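You operate a simulated robot arm through the tools that you are given. There is no shell and no other tool.

You run a simulated two-armed robot. Do the job below in one go: nothing can be reset, and whatever is moved stays where it is left.

Task
Put the blue thread reel in the blue button tin and latch it.
Fine: shut the lid, slide the yellow latch across, push the tin back from the edge and shut the yellow cabinet drawer; the other reel stays.

Only the result counts: the job must be done as asked and must still hold three seconds after the hand-in. Knocking over, shifting, dropping, spilling or breaking anything else fails it. Lids that push on must go on centred and level and be pressed home; caps that screw on are set level and turned clockwise until they are tight.

Robot
Two 6-joint arms with two-finger parallel grippers on one trunk, on a base that moves. Base frame: it is fixed to the floor where the robot stands at the start and does not move with it; the origin is under the middle of the robot, x ahead of it, y to its left, z up. Units: m, degrees, N and s.
The left shoulder is at the start at [0.05, 0.17, 1.11], the right one opposite. Each reaches about 1.092 m from its shoulder. Places, roughly: button tin lid [0.7, 0.2, 0.9]; inside of the blue button tin [0.6, 0.2, 0.9]; yellow cabinet drawer [0.8, -0.1, 1.3]; yellow tin latch [0.6, 0.2, 0.9]. Payload 1.57 kg a hand.
The tool frame of a hand sits at the grasp point between the pads (the TCP): z along the fingers, y along the line on which they close. The tips reach 0.03 m beyond it. Largest opening 0.08 m; finger width 0.017, thickness 0.012; the body of the gripper, 0.04 by 0.082 m, starts 0.08 m behind the TCP.
Orientation is that of the tool frame in the base frame, as a unit quaternion [x, y, z, w]. With the fingers straight down and closing along the base's y, the tool's x points along the base's -x, its y along +y and its z along -z.

Tools
- The arms move only by the tool jog_arm. It takes "left_increments", "right_increments" or both (then of equal length, played together; a hand with none holds still); each is a list of rows, each a list of 7 numbers: the shift along the tool's x, y, z in m, then the turn, a rotation vector about the tool's x, y, z in degrees, then the opening, from 0 (shut) to 1 (fully open). In form: [[x, y, z, wx, wy, wz, gripper], ...]. A call has 1 to 20 rows; each row is the pose to reach, as a shift and turn from the pose commanded when the call began, along the tool's axes at that moment. A row lasts 0.2 s, in which the tool goes at most 0.05 m and 8.6 degrees; a call with a longer step from one row to the next is refused whole, and so is a gripper value outside its range. A pose out of reach is approached as far as the arm can. The call stops where the force on the tool passes 40 N (or 10 N more than at its start, if that is more) or the arm is blocked; 0.2 s more then pass. Each finger travels about 0.045 m/s and halts on what it meets, pressing with about 39 N; the grip force reading is that of the motor and also rises with nothing between the fingers. The clock runs only during rows and for 0.2 s after the last one: add rows that repeat a pose to give the fingers time. It gives the time, the measured TCP pose, the force on the tool (base axes), the opening and the grip force at its end, in the units of the frame above (readings bear some noise), with the torque about the TCP (base axes, N m) and any sound that the robot's microphone picked up.
- Cameras (640 x 400 px; columns grow to the right, rows downward): "scene" is now at [0.0476, -0.002, 1.6963]; the picture's right is [-0.02, -1.00, 0.00], its down [-0.60, 0.01, -0.80] and it looks along [0.80, -0.02, -0.60] (base axes); focal length 275 px, centre (320, 200). "left" rides on the left gripper at [0.072, 0.007, -0.122] in its tool frame; the picture's right is [-0.09, 1.00, 0.00], its down [-0.84, -0.08, -0.54] and it looks along [-0.54, -0.05, 0.84] (tool axes); focal length 238 px, centre (320, 200). "right" rides on the right gripper at [0.072, -0.007, -0.122] in its tool frame; the picture's right is [0.09, 1.00, 0.00], its down [-0.84, 0.08, -0.54] and it looks along [-0.54, 0.05, 0.84] (tool axes); focal length 238 px, centre (320, 200). There is no depth. A picture from a camera that has moved, and an enlarged one, comes with that camera's place and axes in the base frame and with its lens.
- capture(camera): a new picture of that camera. It takes no simulated time.
- slide_trunk(by): slides the trunk up (or, below 0, down) by that many m; the arms and the scene camera ride with it, the base frame stays. It gives what a move gives, with no picture.
- roll_base(legs): drives the robot by 1 to 6 legs, each [ahead, left, turn to the left] in m, m and degrees, along the robot's own axes; the way and the turn of a leg run together, so that a leg with both is an arc; at most 1.5 m and 180 degrees a leg. The arms and the cameras ride along, it lands a little off, and it stops where it bumps. It gives what a move gives.
- pan_tilt(pan, tilt): turns the head with the scene camera to pan (to the left, within 86 degrees either way) and tilt (down, from -29 to 69), counted from straight ahead of the robot. It gives what a move gives.
- enlarge(camera, box): a new picture of the part [left, top, right, bottom] of that camera's present view, enlarged. It takes no simulated time.
- hand_in(): hands the job in; it is judged then, once.

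Places have to be worked out from the pictures, the camera data and where the tool is seen. Open the grippers and draw the arms clear of the work before you hand the job in, unless the task says otherwise.

The tools are called after "Call:" as name(argument=value, ...) on one line, values as JSON. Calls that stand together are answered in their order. jog_arm: Moves the arms, as the interface text tells. Its arguments: {"type":"object","properties":{"left_increments":{"type":"array","items":{"type":"array","items":{"type":"number"}}},"right_increments":{"type":"array","items":{"type":"array","items":{"type":"number"}}}},"required":[]} The other tools are called the same way: slide_trunk (by) moves the trunk up or down; roll_base (legs) drives the base; pan_tilt (pan, tilt) turns the head that bears the scene camera; capture (camera) takes a picture; enlarge (camera, box) takes an enlarged picture of a part of a camera's view; hand_in () hands the job in.

At the start:

```text
time_s: 0.0
left_position: [0.6965, 0.3656, 1.0006]
left_ee_rot: [0.0, 1.0, 0.0, 0.001]
left_ft_force: [-0.6, 1.1, 0.5]
left_moment: [0.01, 0.03, -0.03]
left_finger_gap: 0.0801
left_grip_force: 0.1
right_position: [0.7754, -0.2511, 1.0007]
right_ee_rot: [0.0, 1.0, -0.001, 0.0]
right_ft_force: [-0.1, 0.4, 0.4]
right_moment: [-0.03, 0.02, 0.03]
right_finger_gap: 0.0798
right_grip_force: 0.0
trunk travel left (down, up): [-0.725, 0.245]
robot x, y, heading: [-0.0025, -0.0015, -0.2]
head pan, tilt (commanded): [-1.4, 37.1]
```

scene: 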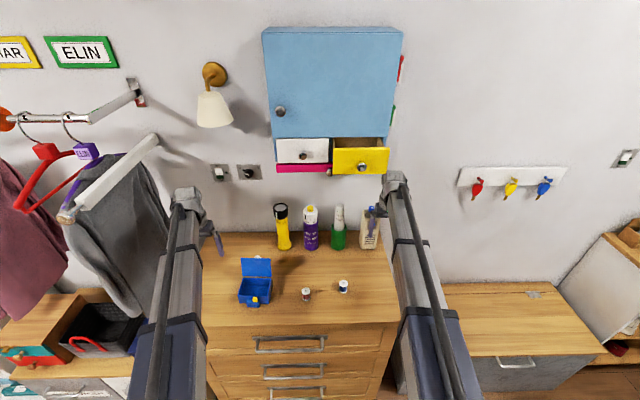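
right: 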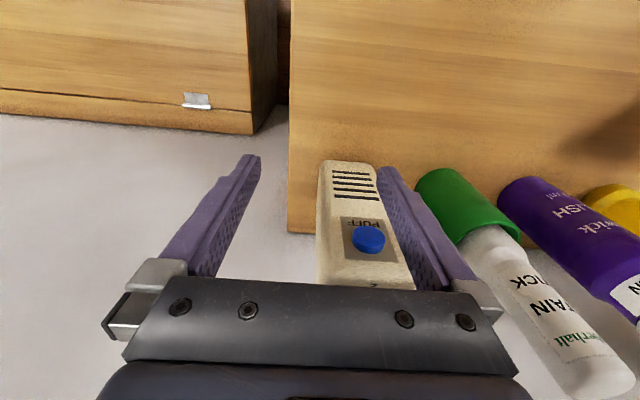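
left: 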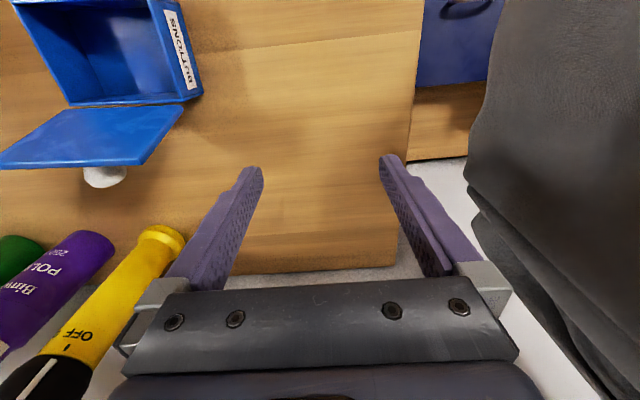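

I'll begin by looking closely at the tin, the reels and the cabinet in the scene view.

Call:
enlarge(camera="scene", box=[210, 240, 370, 340])

Call:
enlarge(camera="scene", box=[240, 100, 420, 212])

```text
4.00 times, centred on (290, 290) of scene
camera zoom: at [0.0476, -0.002, 1.6963], right [-0.02, -1.0, 0.0], down [-0.6, 0.01, -0.8], along [0.8, -0.02, -0.6], focal length 1102 px, centre (440, -160)
```

zoom: 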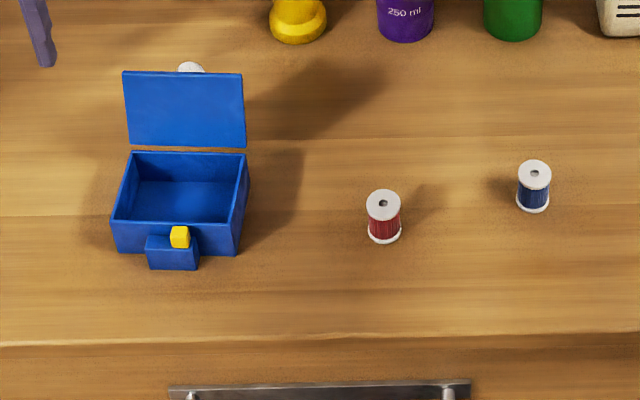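

```text
3.56 times, centred on (330, 156) of scene
camera zoom: at [0.0476, -0.002, 1.6963], right [-0.02, -1.0, 0.0], down [-0.6, 0.01, -0.8], along [0.8, -0.02, -0.6], focal length 979 px, centre (284, 356)
```

zoom: 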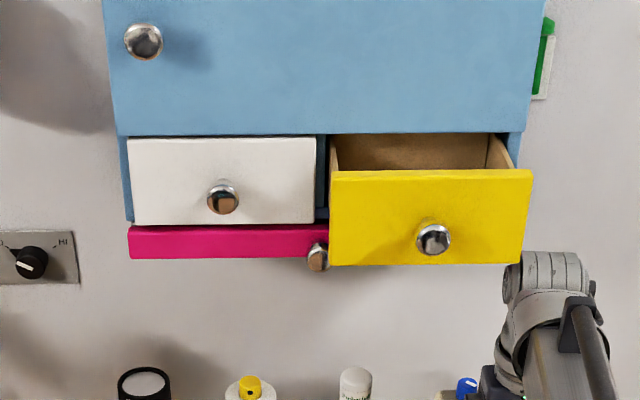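

Now enlarged views from the hand cameras to see the lid, the white thing behind it and the tin itself.

Call:
enlarge(camera="left", box=[0, 0, 256, 160])

Call:
enlarge(camera="left", box=[0, 100, 256, 260])

Call:
enlarge(camera="scene", box=[230, 250, 294, 310])

```text
2.50 times, centred on (128, 80) of left
camera zoom: at [0.6237, 0.3715, 1.1205], right [0.09, 1.0, 0.0], down [0.84, -0.08, 0.54], along [0.54, -0.05, -0.84], focal length 596 px, centre (800, 500)
```

zoom: 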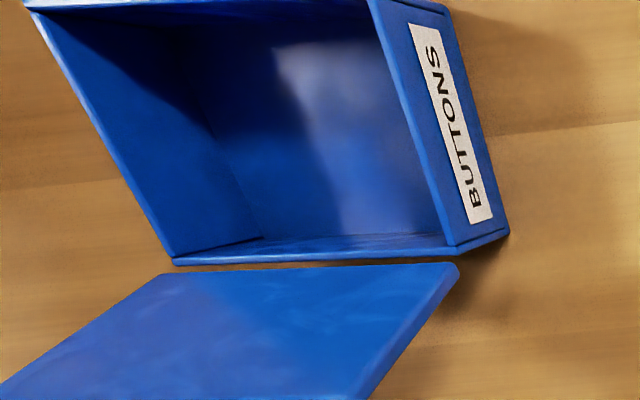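

```text
2.50 times, centred on (128, 180) of left
camera zoom: at [0.6237, 0.3715, 1.1205], right [0.09, 1.0, 0.0], down [0.84, -0.08, 0.54], along [0.54, -0.05, -0.84], focal length 596 px, centre (800, 250)
```

zoom: 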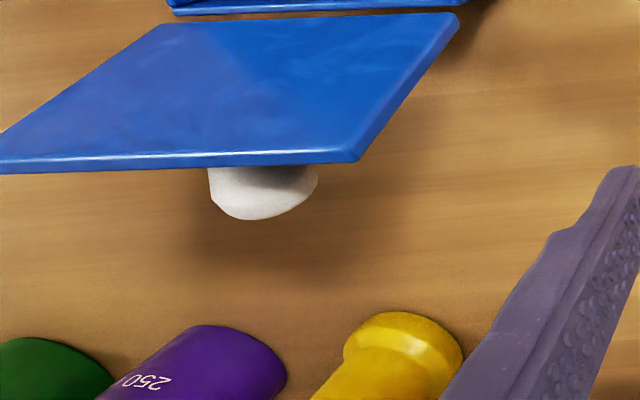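

```text
6.67 times, centred on (262, 280) of scene
camera zoom: at [0.0476, -0.002, 1.6963], right [-0.02, -1.0, 0.0], down [-0.6, 0.01, -0.8], along [0.8, -0.02, -0.6], focal length 1836 px, centre (707, -333)
```

zoom: 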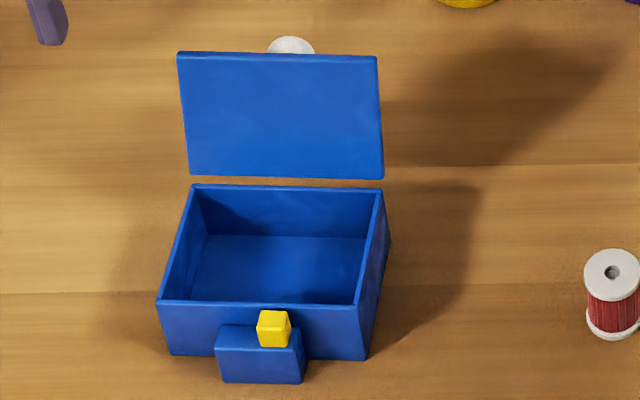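

The tin's rim is at about z 0.903, x 0.587 to 0.653, y 0.152 to 0.252, and the table is at about z 0.86 with its front edge at x of about 0.507. The right hand is close to the beige "PUFF" item, so I'm checking the clearance there and the reels in detail.

Call:
enlarge(camera="scene", box=[260, 190, 420, 260])

Call:
enlarge(camera="scene", box=[295, 270, 359, 310])

Call:
enlarge(camera="scene", box=[325, 130, 405, 180])

```text
4.00 times, centred on (340, 225) of scene
camera zoom: at [0.0476, -0.002, 1.6963], right [-0.02, -1.0, 0.0], down [-0.6, 0.01, -0.8], along [0.8, -0.02, -0.6], focal length 1102 px, centre (240, 100)
```

zoom: 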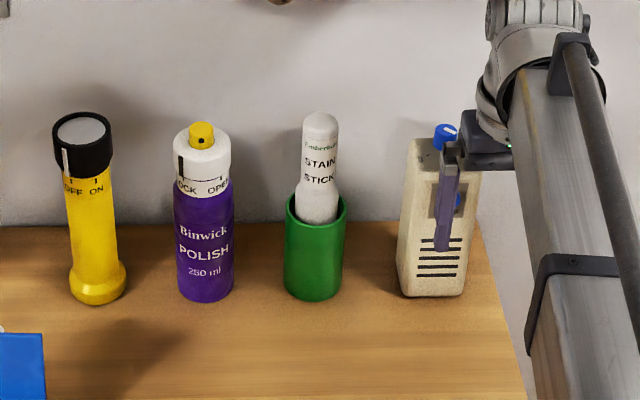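

```text
10.00 times, centred on (327, 290) of scene
camera zoom: at [0.0476, -0.002, 1.6963], right [-0.02, -1.0, 0.0], down [-0.6, 0.01, -0.8], along [0.8, -0.02, -0.6], focal length 2754 px, centre (250, -700)
```

zoom: 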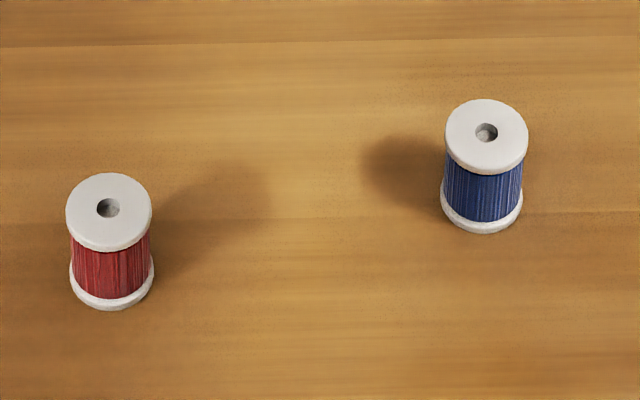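

```text
8.00 times, centred on (365, 155) of scene
camera zoom: at [0.0476, -0.002, 1.6963], right [-0.02, -1.0, 0.0], down [-0.6, 0.01, -0.8], along [0.8, -0.02, -0.6], focal length 2203 px, centre (-40, 560)
```

zoom: 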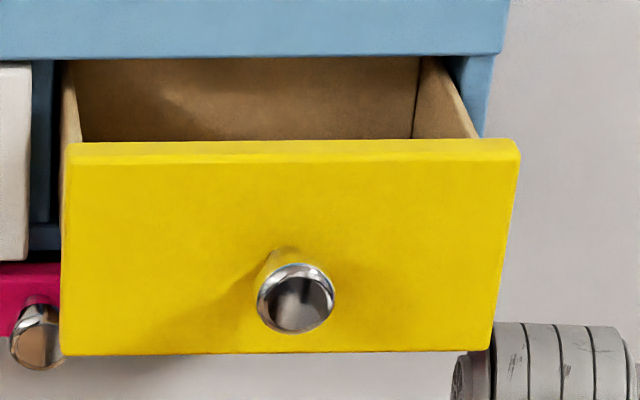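

The blue reel stands near (0.634, -0.100), about 0.029 m wide and 0.034 m tall. I'll raise both hands and draw them back: the left goes in front of the tin to look at the latch, and the right moves above and short of the blue reel.

Call:
jog_arm(left_increments=[[0.02, 0, -0.02, 0, 0, 0, 1], [0.05, -0.015, -0.04, 0, 0, 0, 1], [0.085, -0.04, -0.05, 0, 0, 0, 1], [0.12, -0.065, -0.05, 0, 0, 0, 1], [0.155, -0.09, -0.05, 0, 0, 0, 1], [0.19, -0.115, -0.05, 0, 0, 0, 1], [0.22, -0.14, -0.05, 0, 0, 0, 1], [0.2465, -0.1656, -0.05, 0, 0, 0, 1]], right_increments=[[0.025, 0, 0, 0, 0, 0, 1], [0.05, 0.01, -0.02, 0, 0, 0, 1], [0.08, 0.035, -0.04, 0, 0, 0, 1], [0.11, 0.06, -0.05, 0, 0, 0, 1], [0.14, 0.085, -0.05, 0, 0, 0, 1], [0.165, 0.11, -0.05, 0, 0, 0, 1], [0.185, 0.135, -0.05, 0, 0, 0, 1], [0.195, 0.151, -0.05, 0, 0, 0, 1]])

```text
time_s: 1.8
left_position: [0.457, 0.1991, 0.9986]
left_ee_rot: [0.0, 1.0, 0.0, 0.001]
left_ft_force: [0.1, 0.2, -0.2]
left_moment: [0.01, 0.0, -0.01]
left_finger_gap: 0.08
left_grip_force: 0.0
left hand out of reach, approached as far as the arm can: row 1, 2, 3, 4, 5, 6, 7, 8
right_position: [0.5787, -0.0998, 0.9997]
right_ee_rot: [0.0, 1.0, 0.0, 0.0]
right_ft_force: [-0.5, -0.8, -0.3]
right_moment: [0.01, 0.0, -0.01]
right_finger_gap: 0.08
right_grip_force: 0.1
right hand out of reach, approached as far as the arm can: row 2, 3, 4, 5, 6, 7, 8
trunk travel left (down, up): [-0.725, 0.245]
robot x, y, heading: [-0.0023, 0.0029, 0.4]
head pan, tilt (commanded): [-1.4, 37.1]
```

The hands would not rise above z of about 1.0 with the fingers straight down, so extra height will have to come from the trunk. I'm taking pictures from both hands.

Call:
capture(camera="left")

Call:
capture(camera="right")

Call:
capture(camera="scene")

```text
taken
camera left: at [0.3839, 0.2042, 1.1206], right [0.09, 1.0, 0.0], down [0.84, -0.08, 0.54], along [0.54, -0.05, -0.84], focal length 238 px, centre (320, 200)
```

left: 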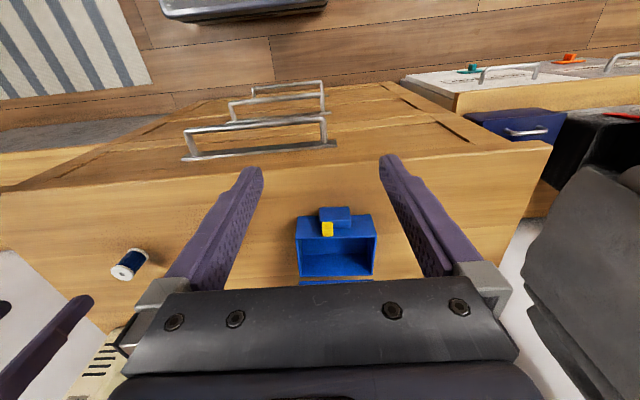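

```text
taken
camera right: at [0.5072, -0.1071, 1.1219], right [-0.09, 1.0, 0.0], down [0.84, 0.08, 0.54], along [0.54, 0.05, -0.84], focal length 238 px, centre (320, 200)
```

right: 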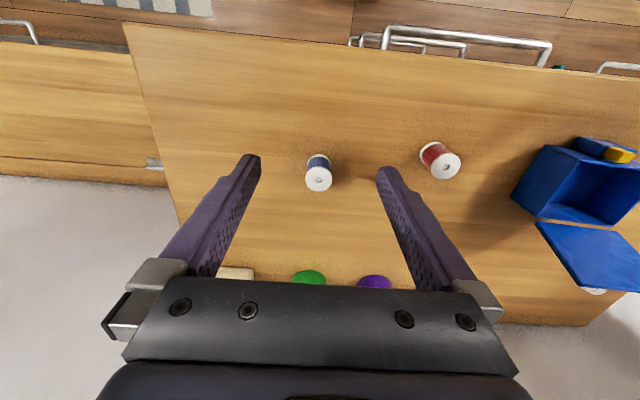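

```text
taken
camera scene: at [0.0471, -0.0021, 1.6963], right [-0.02, -1.0, 0.0], down [-0.6, 0.01, -0.8], along [0.8, -0.02, -0.6], focal length 275 px, centre (320, 200)
```

scene: 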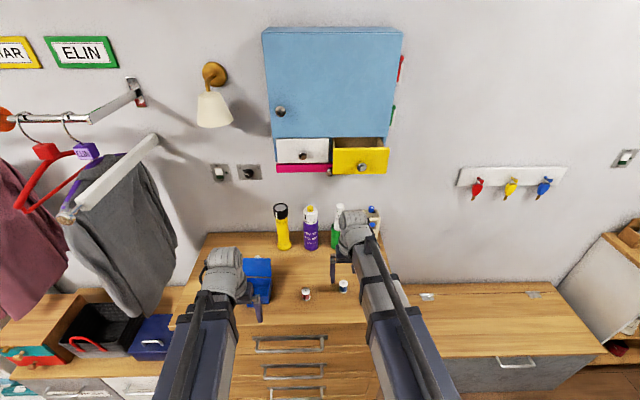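

Enlarging the left view of the latch and the right view of the reel.

Call:
enlarge(camera="left", box=[272, 190, 400, 290])

Call:
enlarge(camera="right", box=[260, 120, 484, 220])

Call:
enlarge(camera="right", box=[500, 110, 640, 300])

```text
4.00 times, centred on (336, 240) of left
camera zoom: at [0.3839, 0.2042, 1.1206], right [0.09, 1.0, 0.0], down [0.84, -0.08, 0.54], along [0.54, -0.05, -0.84], focal length 953 px, centre (256, 40)
```

zoom: 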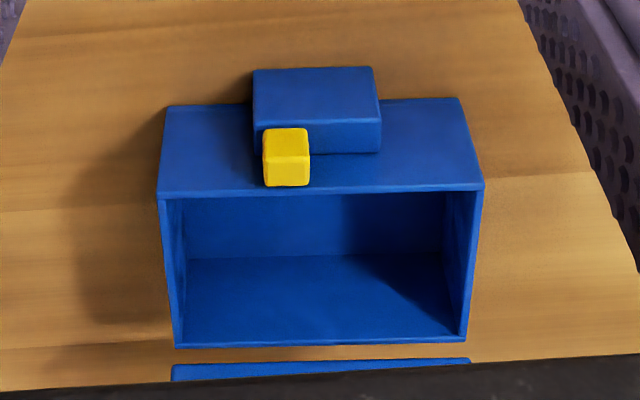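

```text
2.86 times, centred on (372, 170) of right
camera zoom: at [0.5072, -0.1071, 1.1219], right [-0.09, 1.0, 0.0], down [0.84, 0.08, 0.54], along [0.54, 0.05, -0.84], focal length 681 px, centre (171, 286)
```

zoom: 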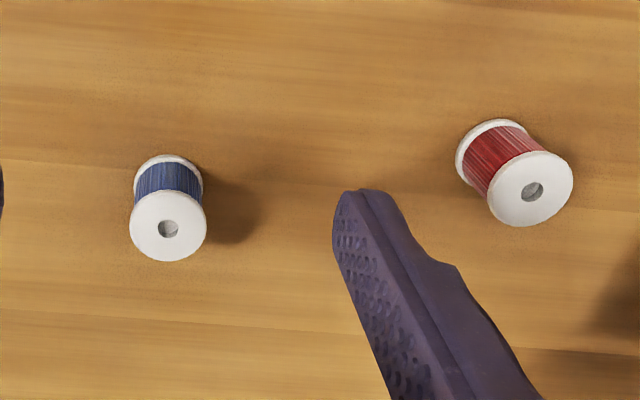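

```text
2.11 times, centred on (570, 205) of right
camera zoom: at [0.5072, -0.1071, 1.1219], right [-0.09, 1.0, 0.0], down [0.84, 0.08, 0.54], along [0.54, 0.05, -0.84], focal length 502 px, centre (-206, 190)
```

zoom: 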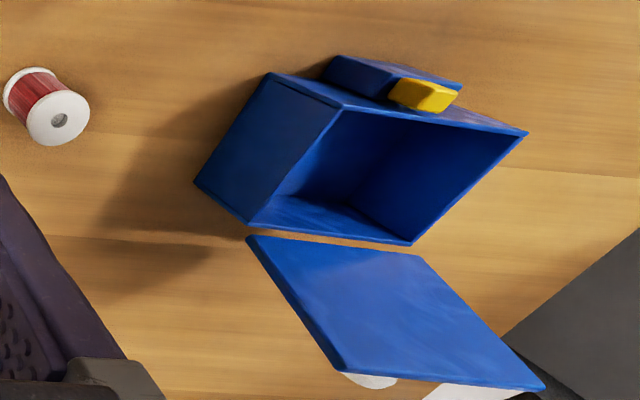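

The cube-shaped yellow latch sits on the -y end of the blue housing, so its travel looks to be towards +y. I'm enlarging the latch further.

Call:
enlarge(camera="left", box=[310, 200, 374, 240])

Call:
enlarge(camera="right", box=[560, 125, 640, 175])

```text
10.00 times, centred on (342, 220) of left
camera zoom: at [0.3839, 0.2042, 1.1206], right [0.09, 1.0, 0.0], down [0.84, -0.08, 0.54], along [0.54, -0.05, -0.84], focal length 2384 px, centre (100, 0)
```

zoom: 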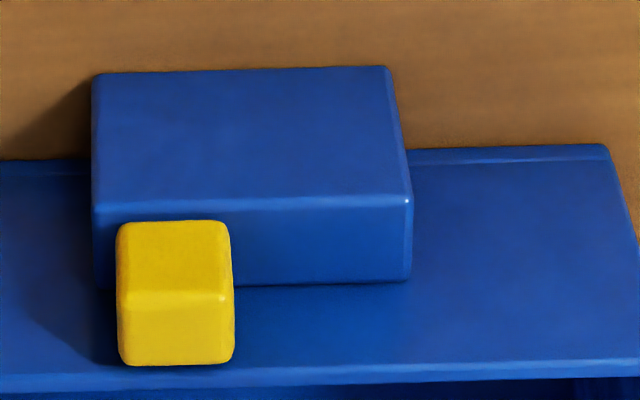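

```text
8.00 times, centred on (600, 150) of right
camera zoom: at [0.5072, -0.1071, 1.1219], right [-0.09, 1.0, 0.0], down [0.84, 0.08, 0.54], along [0.54, 0.05, -0.84], focal length 1907 px, centre (-1920, 600)
```

zoom: 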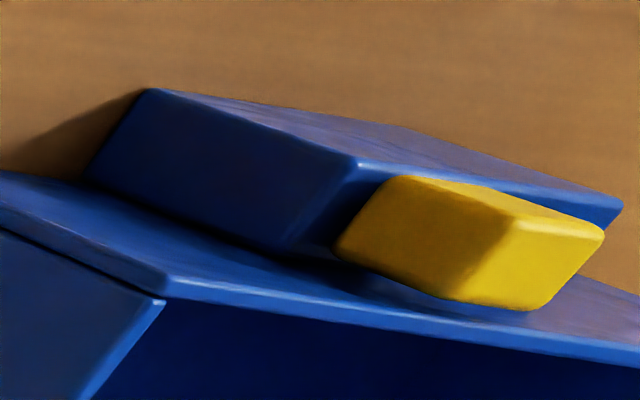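

The reel is at about (0.629, -0.098). The housing is about 0.04 m wide with the yellow cube about 0.01 m on its -y side, so I'll slide it towards +y later. Next I lower the open right hand around the reel.

Call:
jog_arm(right_increments=[[-0.025, 0.001, 0, 0, 0, 0, 1], [-0.05, 0.0018, 0.01, 0, 0, 0, 1], [-0.0503, 0.0018, 0.045, 0, 0, 0, 1], [-0.0503, 0.0018, 0.075, 0, 0, 0, 1], [-0.0503, 0.0018, 0.09, 0, 0, 0, 1], [-0.0503, 0.0018, 0.1, 0, 0, 0, 1], [-0.0503, 0.0018, 0.1, 0, 0, 0, 1]])

Call:
capture(camera="right")

Call:
capture(camera="left")

```text
time_s: 3.4
left_position: [0.4582, 0.1986, 0.9999]
left_ee_rot: [0.0, 1.0, 0.001, 0.001]
left_ft_force: [0.0, -0.7, -0.7]
left_moment: [-0.02, 0.01, 0.01]
left_finger_gap: 0.0802
left_grip_force: 0.0
right_position: [0.6305, -0.1004, 1.0007]
right_ee_rot: [0.0, 1.0, 0.0, 0.0]
right_ft_force: [-0.8, -0.2, 0.2]
right_moment: [-0.07, 0.0, 0.01]
right_finger_gap: 0.08
right_grip_force: 0.1
right hand out of reach, approached as far as the arm can: row 2, 3, 4, 5, 6, 7
trunk travel left (down, up): [-0.725, 0.245]
robot x, y, heading: [-0.0004, 0.0019, -0.2]
head pan, tilt (commanded): [-1.4, 37.1]
```

```text
taken
camera right: at [0.558, -0.1068, 1.1217], right [-0.09, 1.0, 0.0], down [0.84, 0.08, 0.54], along [0.54, 0.05, -0.84], focal length 238 px, centre (320, 200)
```

right: 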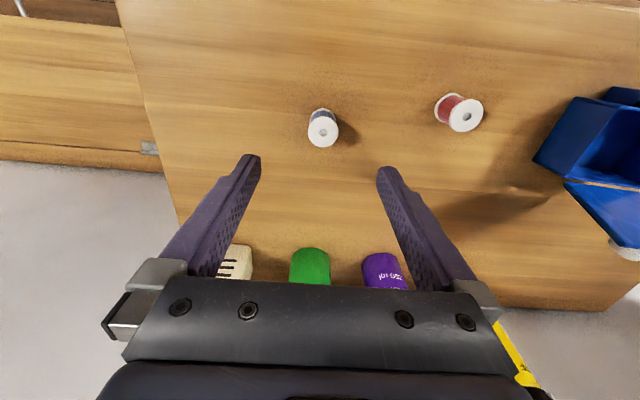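

```text
taken
camera left: at [0.3847, 0.2045, 1.1205], right [0.09, 1.0, 0.0], down [0.84, -0.08, 0.54], along [0.54, -0.05, -0.84], focal length 238 px, centre (320, 200)
```

left: 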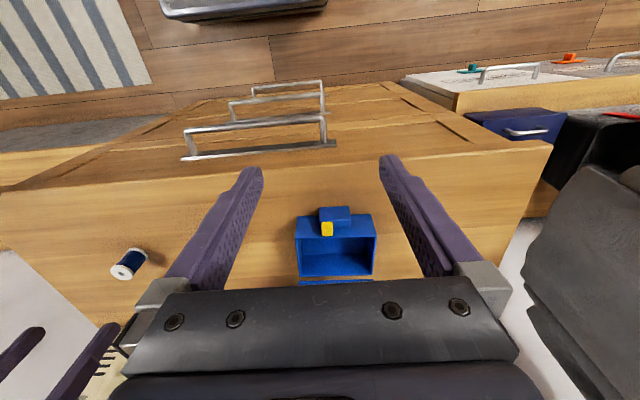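

The readings show the arms only move in a horizontal plane while the hands point straight down, so height has to come from the trunk. I'm centring the right hand on the reel (0.6275, -0.0976) before lowering the trunk; the left hand hangs in front of the table edge, clear of everything.

Call:
jog_arm(right_increments=[[0.002, 0.0025, 0, 0, 0, 0, 1], [0.002, 0.0025, 0, 0, 0, 0, 1]])

Call:
slide_trunk(by=-0.08)

Call:
capture(camera="right")

Call:
capture(camera="scene")

```text
time_s: 4.0
left_position: [0.4573, 0.1985, 1.0004]
left_ee_rot: [0.0, 1.0, 0.0, 0.001]
left_ft_force: [0.0, -0.1, -0.6]
left_moment: [0.01, 0.0, 0.04]
left_finger_gap: 0.0802
left_grip_force: 0.0
right_position: [0.6277, -0.0975, 1.0001]
right_ee_rot: [0.0, 1.0, 0.0, 0.0]
right_ft_force: [-0.3, 0.4, 0.0]
right_moment: [-0.03, 0.01, 0.01]
right_finger_gap: 0.0802
right_grip_force: 0.1
trunk travel left (down, up): [-0.725, 0.245]
robot x, y, heading: [0.0003, -0.0011, -0.0]
head pan, tilt (commanded): [-1.4, 37.1]
```

```text
time_s: 5.2
left_position: [0.457, 0.1989, 0.9211]
left_ee_rot: [0.001, 1.0, 0.0, 0.001]
left_ft_force: [-0.4, -0.3, 0.2]
left_moment: [-0.02, 0.0, 0.0]
left_finger_gap: 0.08
left_grip_force: 0.1
right_position: [0.6275, -0.098, 0.9203]
right_ee_rot: [-0.001, 1.0, 0.0, -0.001]
right_ft_force: [0.6, -0.5, 0.4]
right_moment: [-0.01, -0.01, -0.03]
right_finger_gap: 0.0801
right_grip_force: 0.1
trunk travel left (down, up): [-0.645, 0.325]
robot x, y, heading: [-0.0002, -0.0006, -0.3]
head pan, tilt (commanded): [-1.4, 37.1]
```

```text
taken
camera right: at [0.5561, -0.1053, 1.0418], right [-0.09, 1.0, 0.0], down [0.84, 0.08, 0.54], along [0.54, 0.05, -0.84], focal length 238 px, centre (320, 200)
```

right: 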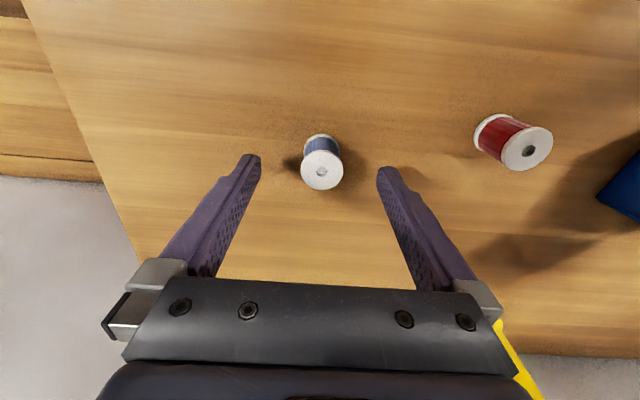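

```text
taken
camera scene: at [0.0475, -0.0021, 1.6163], right [-0.02, -1.0, 0.0], down [-0.6, 0.01, -0.8], along [0.8, -0.02, -0.6], focal length 275 px, centre (320, 200)
```

scene: 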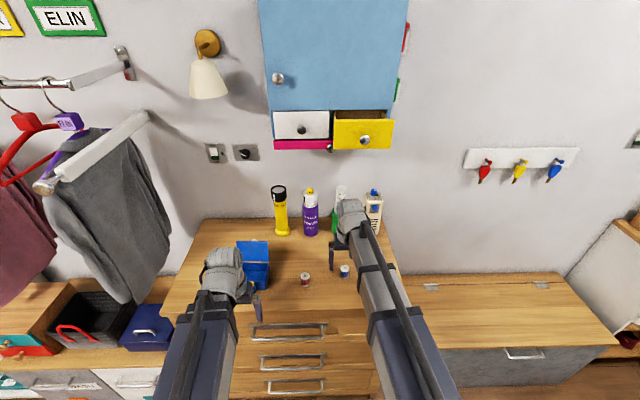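

The reel is centred between the fingers with its top at about z 0.895. I lower another 0.022 m so the tips are about 8 mm above the table, then close on it.

Call:
slide_trunk(by=-0.022)

Call:
enlarge(camera="right", box=[220, 100, 420, 225])

```text
time_s: 5.8
left_position: [0.4572, 0.198, 0.899]
left_ee_rot: [0.001, 1.0, 0.0, 0.001]
left_ft_force: [-0.7, 0.9, -0.3]
left_moment: [0.02, -0.01, 0.02]
left_finger_gap: 0.0798
left_grip_force: 0.1
right_position: [0.628, -0.0991, 0.8979]
right_ee_rot: [0.0, 1.0, 0.0, 0.0]
right_ft_force: [-0.6, 0.3, -0.2]
right_moment: [0.02, 0.01, -0.02]
right_finger_gap: 0.08
right_grip_force: 0.1
trunk travel left (down, up): [-0.623, 0.347]
robot x, y, heading: [0.0001, 0.0037, -0.3]
head pan, tilt (commanded): [-1.4, 37.1]
```

```text
3.20 times, centred on (320, 162) of right
camera zoom: at [0.556, -0.1053, 1.0197], right [-0.09, 1.0, 0.0], down [0.84, 0.08, 0.54], along [0.54, 0.05, -0.84], focal length 763 px, centre (320, 320)
```

zoom: 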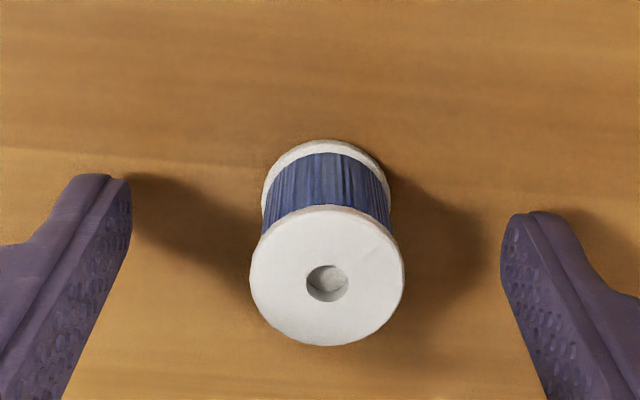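

The reel is well centred between the fingers. Closing the right gripper on it.

Call:
jog_arm(right_increments=[[0, 0, 0, 0, 0, 0, 0.5], [0, 0, 0, 0, 0, 0, 0], [0, 0, 0, 0, 0, 0, 0], [0, 0, 0, 0, 0, 0, 0], [0, 0, 0, 0, 0, 0, 0]])

Call:
capture(camera="right")

```text
time_s: 7.0
left_position: [0.4571, 0.1988, 0.897]
left_ee_rot: [0.0, 1.0, -0.001, 0.0]
left_ft_force: [0.5, 0.0, -0.3]
left_moment: [-0.03, 0.01, -0.01]
left_finger_gap: 0.0797
left_grip_force: 0.1
right_position: [0.6281, -0.0978, 0.8974]
right_ee_rot: [0.0, 1.0, 0.0, 0.0]
right_ft_force: [-0.2, 0.1, 1.2]
right_moment: [-0.08, -0.02, 0.02]
right_finger_gap: 0.0259
right_grip_force: 29.2
trunk travel left (down, up): [-0.623, 0.347]
robot x, y, heading: [0.0001, 0.0023, -0.3]
head pan, tilt (commanded): [-1.4, 37.1]
```

```text
taken
camera right: at [0.5561, -0.1053, 1.0197], right [-0.09, 1.0, 0.0], down [0.84, 0.08, 0.54], along [0.54, 0.05, -0.84], focal length 238 px, centre (320, 200)
```

right: 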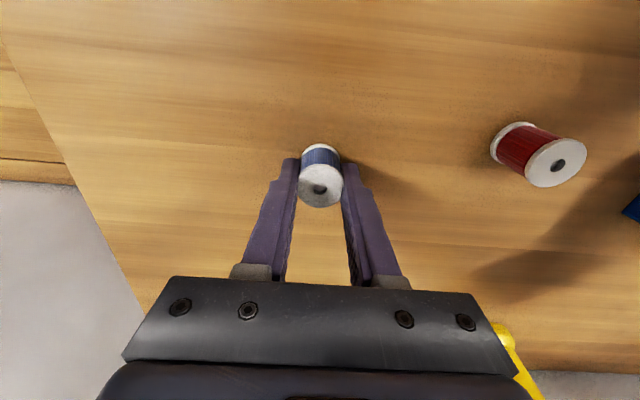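

The reel is held (gap 0.026 m). I raise the trunk, then carry the reel over the tin while the left hand goes back near its start place beside it.

Call:
slide_trunk(by=0.13)

Call:
jog_arm(left_increments=[[0, 0.045, 0, 0, 0, 0, 1], [0, 0.09, 0, 0, 0, 0, 1], [-0.02, 0.13, 0, 0, 0, 0, 1], [-0.05, 0.16, 0, 0, 0, 0, 1], [-0.09, 0.167, 0, 0, 0, 0, 1], [-0.13, 0.167, 0, 0, 0, 0, 1], [-0.17, 0.167, 0, 0, 0, 0, 1], [-0.2, 0.167, 0, 0, 0, 0, 1], [-0.2, 0.167, 0, 0, 0, 0, 1]])

Call:
capture(camera="right")

Call:
capture(camera="scene")

```text
time_s: 8.6
left_position: [0.4584, 0.1984, 1.0274]
left_ee_rot: [0.0, 1.0, 0.0, 0.0]
left_ft_force: [0.4, 0.6, 0.6]
left_moment: [0.0, -0.01, 0.0]
left_finger_gap: 0.08
left_grip_force: 0.0
right_position: [0.6274, -0.0983, 1.0279]
right_ee_rot: [0.0, 1.0, 0.001, 0.0]
right_ft_force: [-0.4, 0.3, 0.0]
right_moment: [-0.03, -0.02, -0.02]
right_finger_gap: 0.0242
right_grip_force: 36.0
trunk travel left (down, up): [-0.753, 0.217]
robot x, y, heading: [0.0004, 0.0035, -0.2]
head pan, tilt (commanded): [-1.4, 37.1]
```

```text
time_s: 10.6
left_position: [0.6588, 0.3632, 1.0276]
left_ee_rot: [0.001, 1.0, 0.0, 0.001]
left_ft_force: [-0.8, 0.1, 0.2]
left_moment: [0.02, -0.02, 0.01]
left_finger_gap: 0.0801
left_grip_force: 0.1
right_position: [0.628, -0.0979, 1.0274]
right_ee_rot: [-0.001, 1.0, 0.0, 0.0]
right_ft_force: [-0.3, -0.8, 0.3]
right_moment: [0.02, -0.02, 0.0]
right_finger_gap: 0.0238
right_grip_force: 35.6
trunk travel left (down, up): [-0.753, 0.217]
robot x, y, heading: [-0.0015, 0.0036, -0.0]
head pan, tilt (commanded): [-1.4, 37.1]
```

```text
taken
camera right: at [0.5559, -0.1054, 1.1498], right [-0.09, 1.0, 0.0], down [0.84, 0.08, 0.54], along [0.54, 0.05, -0.84], focal length 238 px, centre (320, 200)
```

right: 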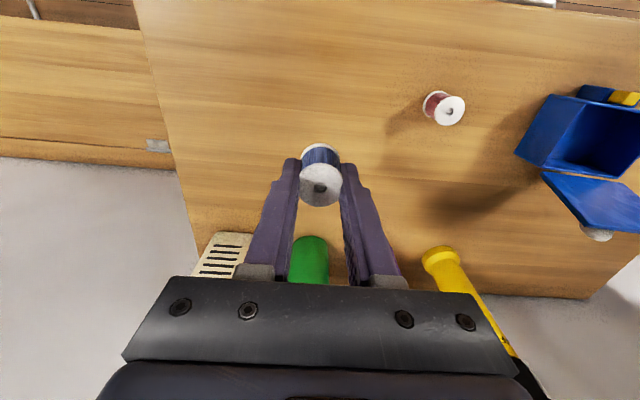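

```text
taken
camera scene: at [0.0472, -0.0021, 1.7243], right [-0.02, -1.0, 0.0], down [-0.6, 0.01, -0.8], along [0.8, -0.02, -0.6], focal length 275 px, centre (320, 200)
```

scene: 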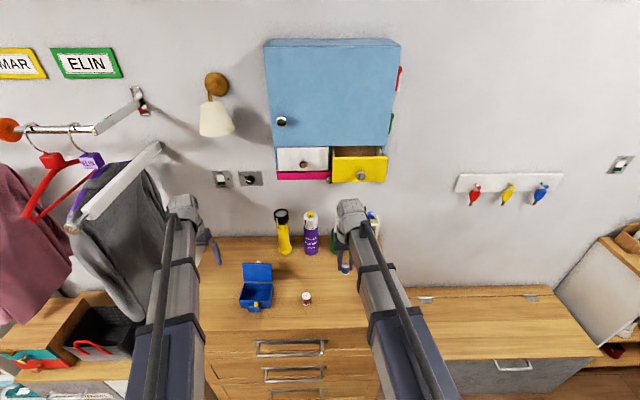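

The reel is held up at z of about 1.03, clear of the lid's free edge (about 0.98). Moving the right hand sideways over the tin.

Call:
jog_arm(right_increments=[[0.0, 0.04, 0, 0, 0, 0, 0], [0.003, 0.083, 0, 0, 0, 0, 0], [0.006, 0.126, 0, 0, 0, 0, 0], [0.008, 0.169, 0, 0, 0, 0, 0], [0.01, 0.212, 0, 0, 0, 0, 0], [0.01, 0.25, 0, 0, 0, 0, 0], [0.01, 0.28, 0, 0, 0, 0, 0], [0.01, 0.298, 0, 0, 0, 0, 0], [0.01, 0.298, 0, 0, 0, 0, 0]])

Call:
capture(camera="right")

Call:
capture(camera="scene")

Call:
capture(camera="left")

```text
time_s: 12.6
left_position: [0.6574, 0.3647, 1.0278]
left_ee_rot: [-0.001, 1.0, 0.0, 0.001]
left_ft_force: [1.0, -0.6, -0.2]
left_moment: [0.02, 0.0, -0.01]
left_finger_gap: 0.0798
left_grip_force: 0.0
right_position: [0.6192, 0.2007, 1.0277]
right_ee_rot: [0.0, 1.0, 0.0, 0.0]
right_ft_force: [-0.6, 1.1, 0.1]
right_moment: [0.01, -0.03, -0.02]
right_finger_gap: 0.0266
right_grip_force: 37.5
trunk travel left (down, up): [-0.753, 0.217]
robot x, y, heading: [0.0027, 0.0029, -0.2]
head pan, tilt (commanded): [-1.4, 37.1]
```

```text
taken
camera right: at [0.5468, 0.193, 1.1497], right [-0.09, 1.0, 0.0], down [0.84, 0.08, 0.54], along [0.54, 0.05, -0.84], focal length 238 px, centre (320, 200)
```

right: 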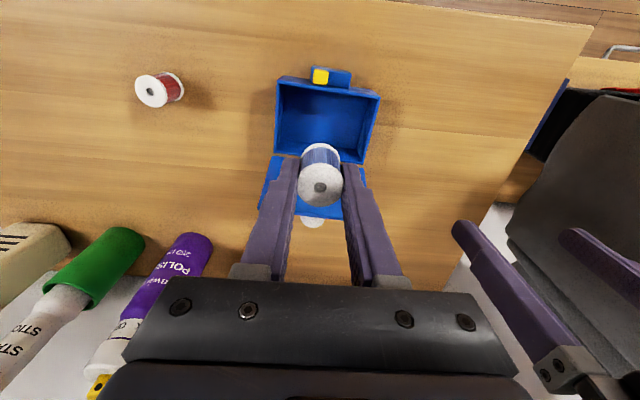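

```text
taken
camera scene: at [0.0475, -0.0021, 1.7243], right [-0.02, -1.0, 0.0], down [-0.6, 0.01, -0.8], along [0.8, -0.02, -0.6], focal length 275 px, centre (320, 200)
```

scene: 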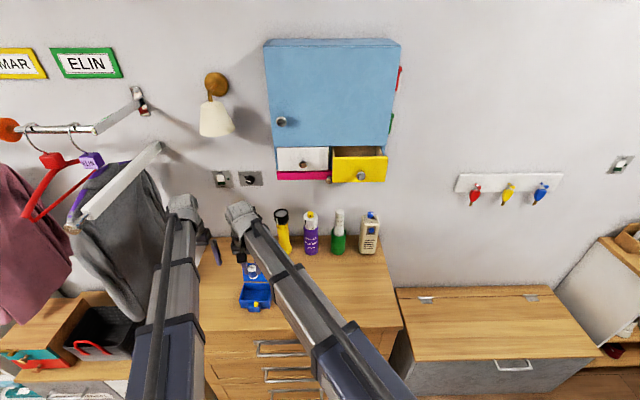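

```text
taken
camera left: at [0.5857, 0.3699, 1.1485], right [0.09, 1.0, 0.0], down [0.84, -0.08, 0.54], along [0.54, -0.05, -0.84], focal length 238 px, centre (320, 200)
```

left: 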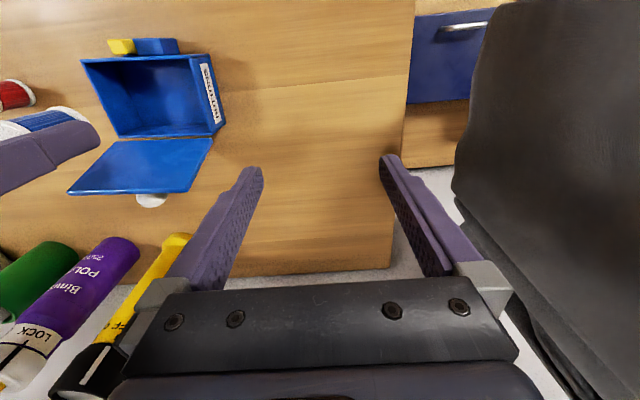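

The reel hovers near the tin. I'm enlarging the right view to measure the rim of the tin accurately before descending.

Call:
enlarge(camera="right", box=[240, 50, 420, 162])

Call:
enlarge(camera="left", box=[60, 20, 260, 145])

```text
3.56 times, centred on (330, 106) of right
camera zoom: at [0.5468, 0.193, 1.1497], right [-0.09, 1.0, 0.0], down [0.84, 0.08, 0.54], along [0.54, 0.05, -0.84], focal length 848 px, centre (284, 534)
```

zoom: 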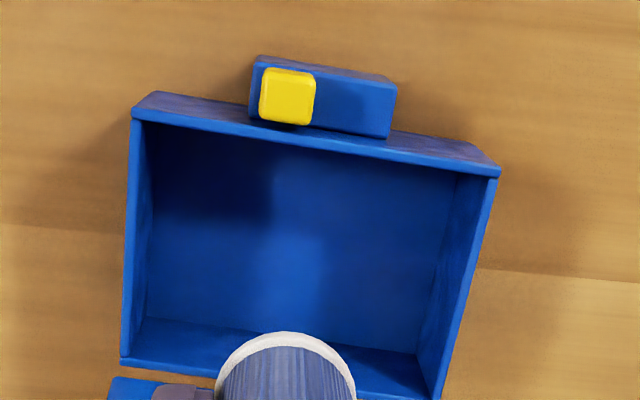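

```text
3.20 times, centred on (160, 82) of left
camera zoom: at [0.5857, 0.3699, 1.1485], right [0.09, 1.0, 0.0], down [0.84, -0.08, 0.54], along [0.54, -0.05, -0.84], focal length 763 px, centre (832, 576)
```

zoom: 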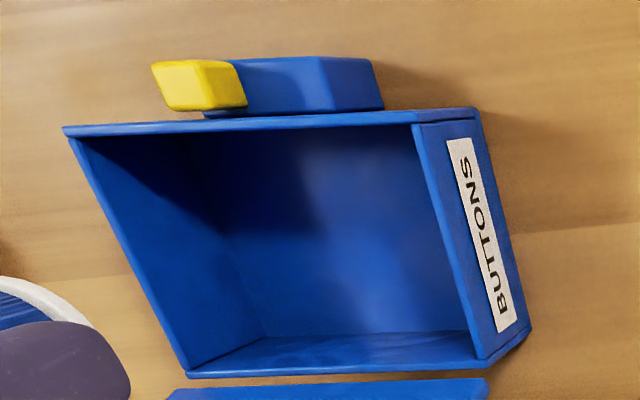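

The tin's centre is about (0.616, 0.204), yawed by roughly -3°. I nudge the hand to the centre, then lower the trunk partway and check.

Call:
jog_arm(right_increments=[[0.003, 0.003, 0, 0, 0, 0, 0], [0.003, 0.003, 0, 0, 0, 0, 0]])

Call:
slide_trunk(by=-0.085)

Call:
capture(camera="right")

Call:
capture(camera="left")

```text
time_s: 13.2
left_position: [0.6584, 0.3629, 1.028]
left_ee_rot: [0.0, 1.0, 0.0, 0.0]
left_ft_force: [-0.1, -0.7, -0.1]
left_moment: [0.02, -0.02, 0.03]
left_finger_gap: 0.0799
left_grip_force: 0.0
right_position: [0.616, 0.2034, 1.028]
right_ee_rot: [0.0, 1.0, 0.001, -0.001]
right_ft_force: [0.1, -0.6, 0.1]
right_moment: [0.0, -0.01, 0.01]
right_finger_gap: 0.0265
right_grip_force: 37.5
trunk travel left (down, up): [-0.753, 0.217]
robot x, y, heading: [0.0001, -0.002, 0.3]
head pan, tilt (commanded): [-1.4, 37.1]
```

```text
time_s: 14.4
left_position: [0.6579, 0.3637, 0.9426]
left_ee_rot: [-0.001, 1.0, 0.0, 0.001]
left_ft_force: [-0.4, 0.0, -0.9]
left_moment: [-0.03, -0.03, 0.02]
left_finger_gap: 0.08
left_grip_force: 0.1
right_position: [0.6164, 0.2037, 0.9438]
right_ee_rot: [0.0, 1.0, 0.0, 0.001]
right_ft_force: [0.2, -0.4, -0.4]
right_moment: [-0.01, 0.02, -0.04]
right_finger_gap: 0.0265
right_grip_force: 37.9
trunk travel left (down, up): [-0.668, 0.302]
robot x, y, heading: [-0.0009, -0.0013, 0.1]
head pan, tilt (commanded): [-1.4, 37.1]
```

```text
taken
camera right: at [0.5435, 0.1964, 1.0648], right [-0.09, 1.0, 0.0], down [0.84, 0.08, 0.54], along [0.54, 0.05, -0.84], focal length 238 px, centre (320, 200)
```

right: 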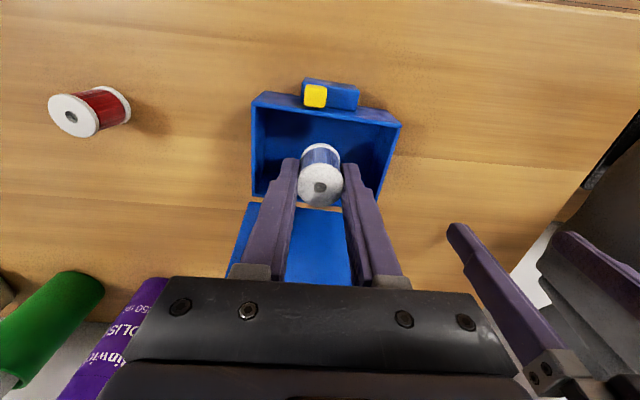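

```text
taken
camera left: at [0.5857, 0.3699, 1.0636], right [0.09, 1.0, 0.0], down [0.84, -0.08, 0.54], along [0.54, -0.05, -0.84], focal length 238 px, centre (320, 200)
```

left: 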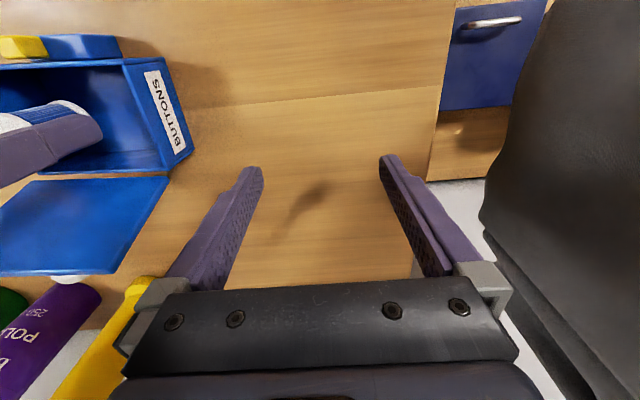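

The hand is centred over the tin's inside (0.6155, 0.2035). Lowering the rest so the reel's bottom is just above the tin floor.

Call:
slide_trunk(by=-0.036)

Call:
slide_trunk(by=-0.003)

Call:
enlarge(camera="right", box=[200, 80, 440, 230])

Call:
capture(camera="left")

```text
time_s: 15.2
left_position: [0.658, 0.3635, 0.9064]
left_ee_rot: [-0.001, 1.0, 0.0, 0.001]
left_ft_force: [-0.1, 0.4, -0.1]
left_moment: [-0.01, -0.01, -0.03]
left_finger_gap: 0.0801
left_grip_force: 0.0
right_position: [0.6143, 0.2026, 0.9082]
right_ee_rot: [0.0, 1.0, 0.0, 0.0]
right_ft_force: [0.1, -0.2, -0.6]
right_moment: [0.03, 0.05, 0.02]
right_finger_gap: 0.0265
right_grip_force: 37.2
trunk travel left (down, up): [-0.632, 0.338]
robot x, y, heading: [0.0033, 0.0001, -0.2]
head pan, tilt (commanded): [-1.4, 37.1]
```

```text
time_s: 15.8
left_position: [0.6574, 0.3646, 0.9052]
left_ee_rot: [0.0, 1.0, 0.0, 0.001]
left_ft_force: [-0.1, 0.2, 0.0]
left_moment: [0.01, 0.05, 0.03]
left_finger_gap: 0.08
left_grip_force: 0.1
right_position: [0.6164, 0.2039, 0.9044]
right_ee_rot: [0.0, 1.0, 0.0, 0.0]
right_ft_force: [1.0, 0.6, 6.5]
right_moment: [-0.03, -0.05, -0.01]
right_finger_gap: 0.0266
right_grip_force: 37.5
trunk travel left (down, up): [-0.629, 0.341]
robot x, y, heading: [0.0007, 0.0009, -0.2]
head pan, tilt (commanded): [-1.4, 37.1]
```

```text
2.67 times, centred on (320, 155) of right
camera zoom: at [0.5436, 0.1965, 1.0259], right [-0.09, 1.0, 0.0], down [0.84, 0.08, 0.54], along [0.54, 0.05, -0.84], focal length 636 px, centre (320, 320)
```

zoom: 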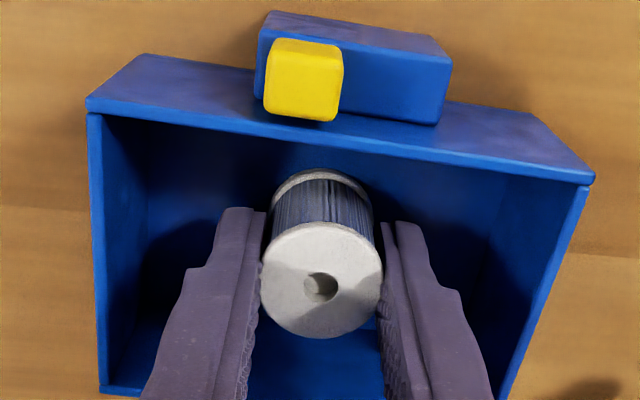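

```text
taken
camera left: at [0.5857, 0.3699, 1.0247], right [0.09, 1.0, 0.0], down [0.84, -0.08, 0.54], along [0.54, -0.05, -0.84], focal length 238 px, centre (320, 200)
```

left: 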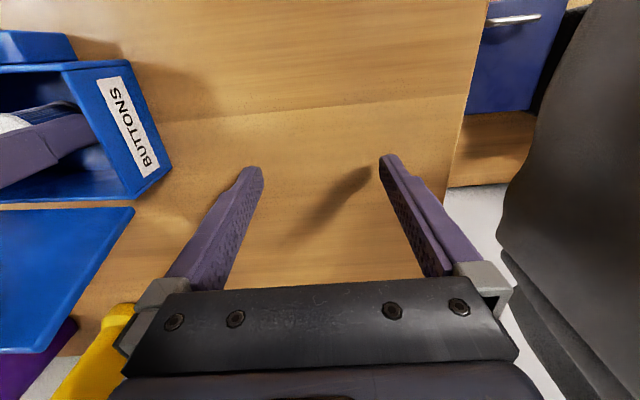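

The right hand feels 6.5 N, so the reel is resting on the tin floor. I open the right gripper partly so that the fingers stay inside the tin walls.

Call:
jog_arm(right_increments=[[0, 0, 0, 0, 0, 0, 0.45], [0, 0, 0, 0, 0, 0, 0.55], [0, 0, 0, 0, 0, 0, 0.55], [0, 0, 0, 0, 0, 0, 0.55]])

Call:
enlarge(camera="right", box=[200, 80, 440, 230])

```text
time_s: 16.8
left_position: [0.6583, 0.3633, 0.9036]
left_ee_rot: [0.0, 1.0, 0.0, 0.001]
left_ft_force: [-0.7, 1.0, 0.0]
left_moment: [0.01, -0.02, -0.02]
left_finger_gap: 0.0801
left_grip_force: 0.0
right_position: [0.6163, 0.2044, 0.9037]
right_ee_rot: [0.0, 1.0, 0.0, 0.0]
right_ft_force: [-1.3, 0.4, 0.7]
right_moment: [0.01, 0.01, 0.02]
right_finger_gap: 0.0442
right_grip_force: 0.1
trunk travel left (down, up): [-0.629, 0.341]
robot x, y, heading: [0.0001, 0.0024, 0.1]
head pan, tilt (commanded): [-1.4, 37.1]
```

```text
2.67 times, centred on (320, 155) of right
camera zoom: at [0.5436, 0.1965, 1.0257], right [-0.09, 1.0, 0.0], down [0.84, 0.08, 0.54], along [0.54, 0.05, -0.84], focal length 636 px, centre (320, 320)
```

zoom: 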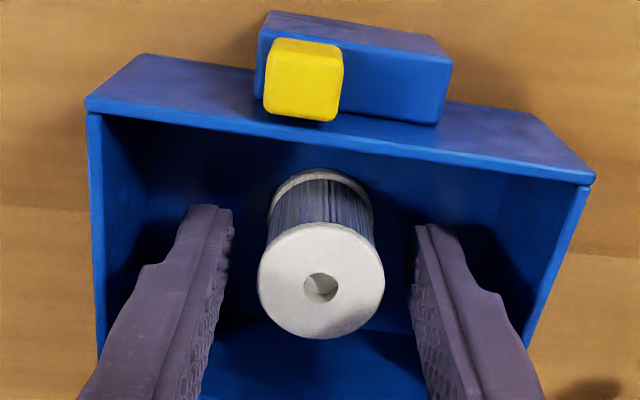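

The reel stands free in the tin. I raise the trunk so both hands clear the lid, take the right hand away to the right, and bring the left hand around behind the lid with the fingers spaced to straddle its knob.

Call:
slide_trunk(by=0.13)

Call:
jog_arm(right_increments=[[0.0, -0.04, 0, 0, 0, 0, 0.55], [0.01, -0.085, 0, 0, 0, 0, 0.55], [0.02, -0.13, 0, 0, 0, 0, 0.55], [0.03, -0.175, 0, 0, 0, 0, 0.55], [0.04, -0.22, 0, 0, 0, 0, 0.55], [0.05, -0.26, 0, 0, 0, 0, 0.55], [0.05, -0.29, 0, 0, 0, 0, 0.55], [0.05, -0.305, 0, 0, 0, 0, 0.55], [0.05, -0.305, 0, 0, 0, 0, 0.55]])

Call:
capture(camera="left")

Call:
capture(camera="scene")

```text
time_s: 18.3
left_position: [0.6588, 0.364, 1.0342]
left_ee_rot: [-0.001, 1.0, 0.0, 0.001]
left_ft_force: [0.4, 0.1, 0.1]
left_moment: [0.0, 0.0, 0.01]
left_finger_gap: 0.0802
left_grip_force: 0.1
right_position: [0.6154, 0.2044, 1.0326]
right_ee_rot: [0.0, 1.0, -0.001, 0.0]
right_ft_force: [0.0, -0.1, 1.2]
right_moment: [-0.01, -0.03, 0.0]
right_finger_gap: 0.0439
right_grip_force: 0.1
trunk travel left (down, up): [-0.759, 0.211]
robot x, y, heading: [0.0003, 0.0006, 0.4]
head pan, tilt (commanded): [-1.4, 37.1]
```

```text
time_s: 20.3
left_position: [0.6584, 0.364, 1.0345]
left_ee_rot: [0.0, 1.0, -0.001, 0.001]
left_ft_force: [0.3, -0.5, 0.9]
left_moment: [0.02, -0.03, 0.01]
left_finger_gap: 0.0798
left_grip_force: 0.0
right_position: [0.5646, -0.1043, 1.0335]
right_ee_rot: [0.0, 1.0, 0.0, 0.0]
right_ft_force: [0.4, -0.6, 0.0]
right_moment: [0.0, -0.03, 0.02]
right_finger_gap: 0.0441
right_grip_force: 0.1
trunk travel left (down, up): [-0.759, 0.211]
robot x, y, heading: [-0.0008, 0.0017, 0.2]
head pan, tilt (commanded): [-1.4, 37.1]
```

```text
taken
camera left: at [0.5858, 0.3699, 1.1545], right [0.09, 1.0, 0.0], down [0.84, -0.08, 0.54], along [0.54, -0.05, -0.84], focal length 238 px, centre (320, 200)
```

left: 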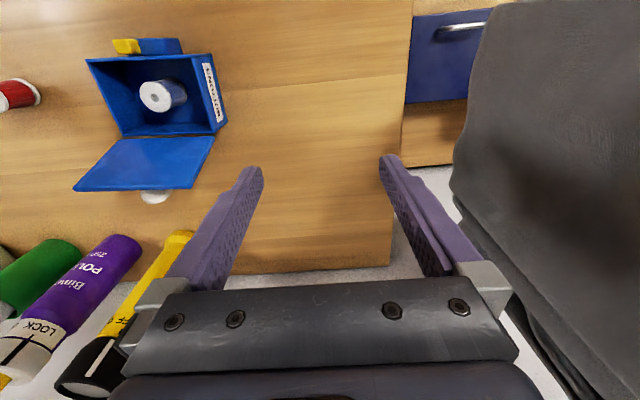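

```text
taken
camera scene: at [0.0477, -0.002, 1.7303], right [-0.02, -1.0, 0.0], down [-0.6, 0.01, -0.8], along [0.8, -0.02, -0.6], focal length 275 px, centre (320, 200)
```

scene: 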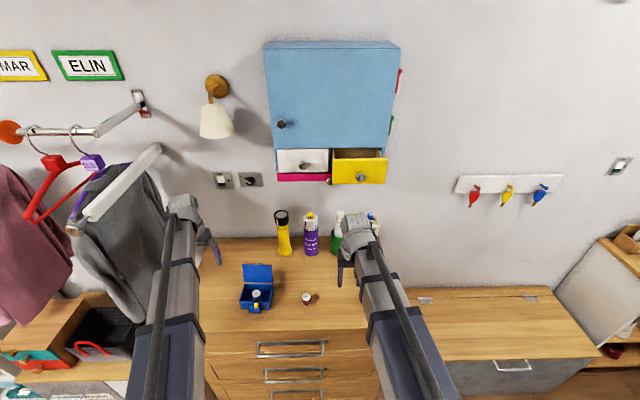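

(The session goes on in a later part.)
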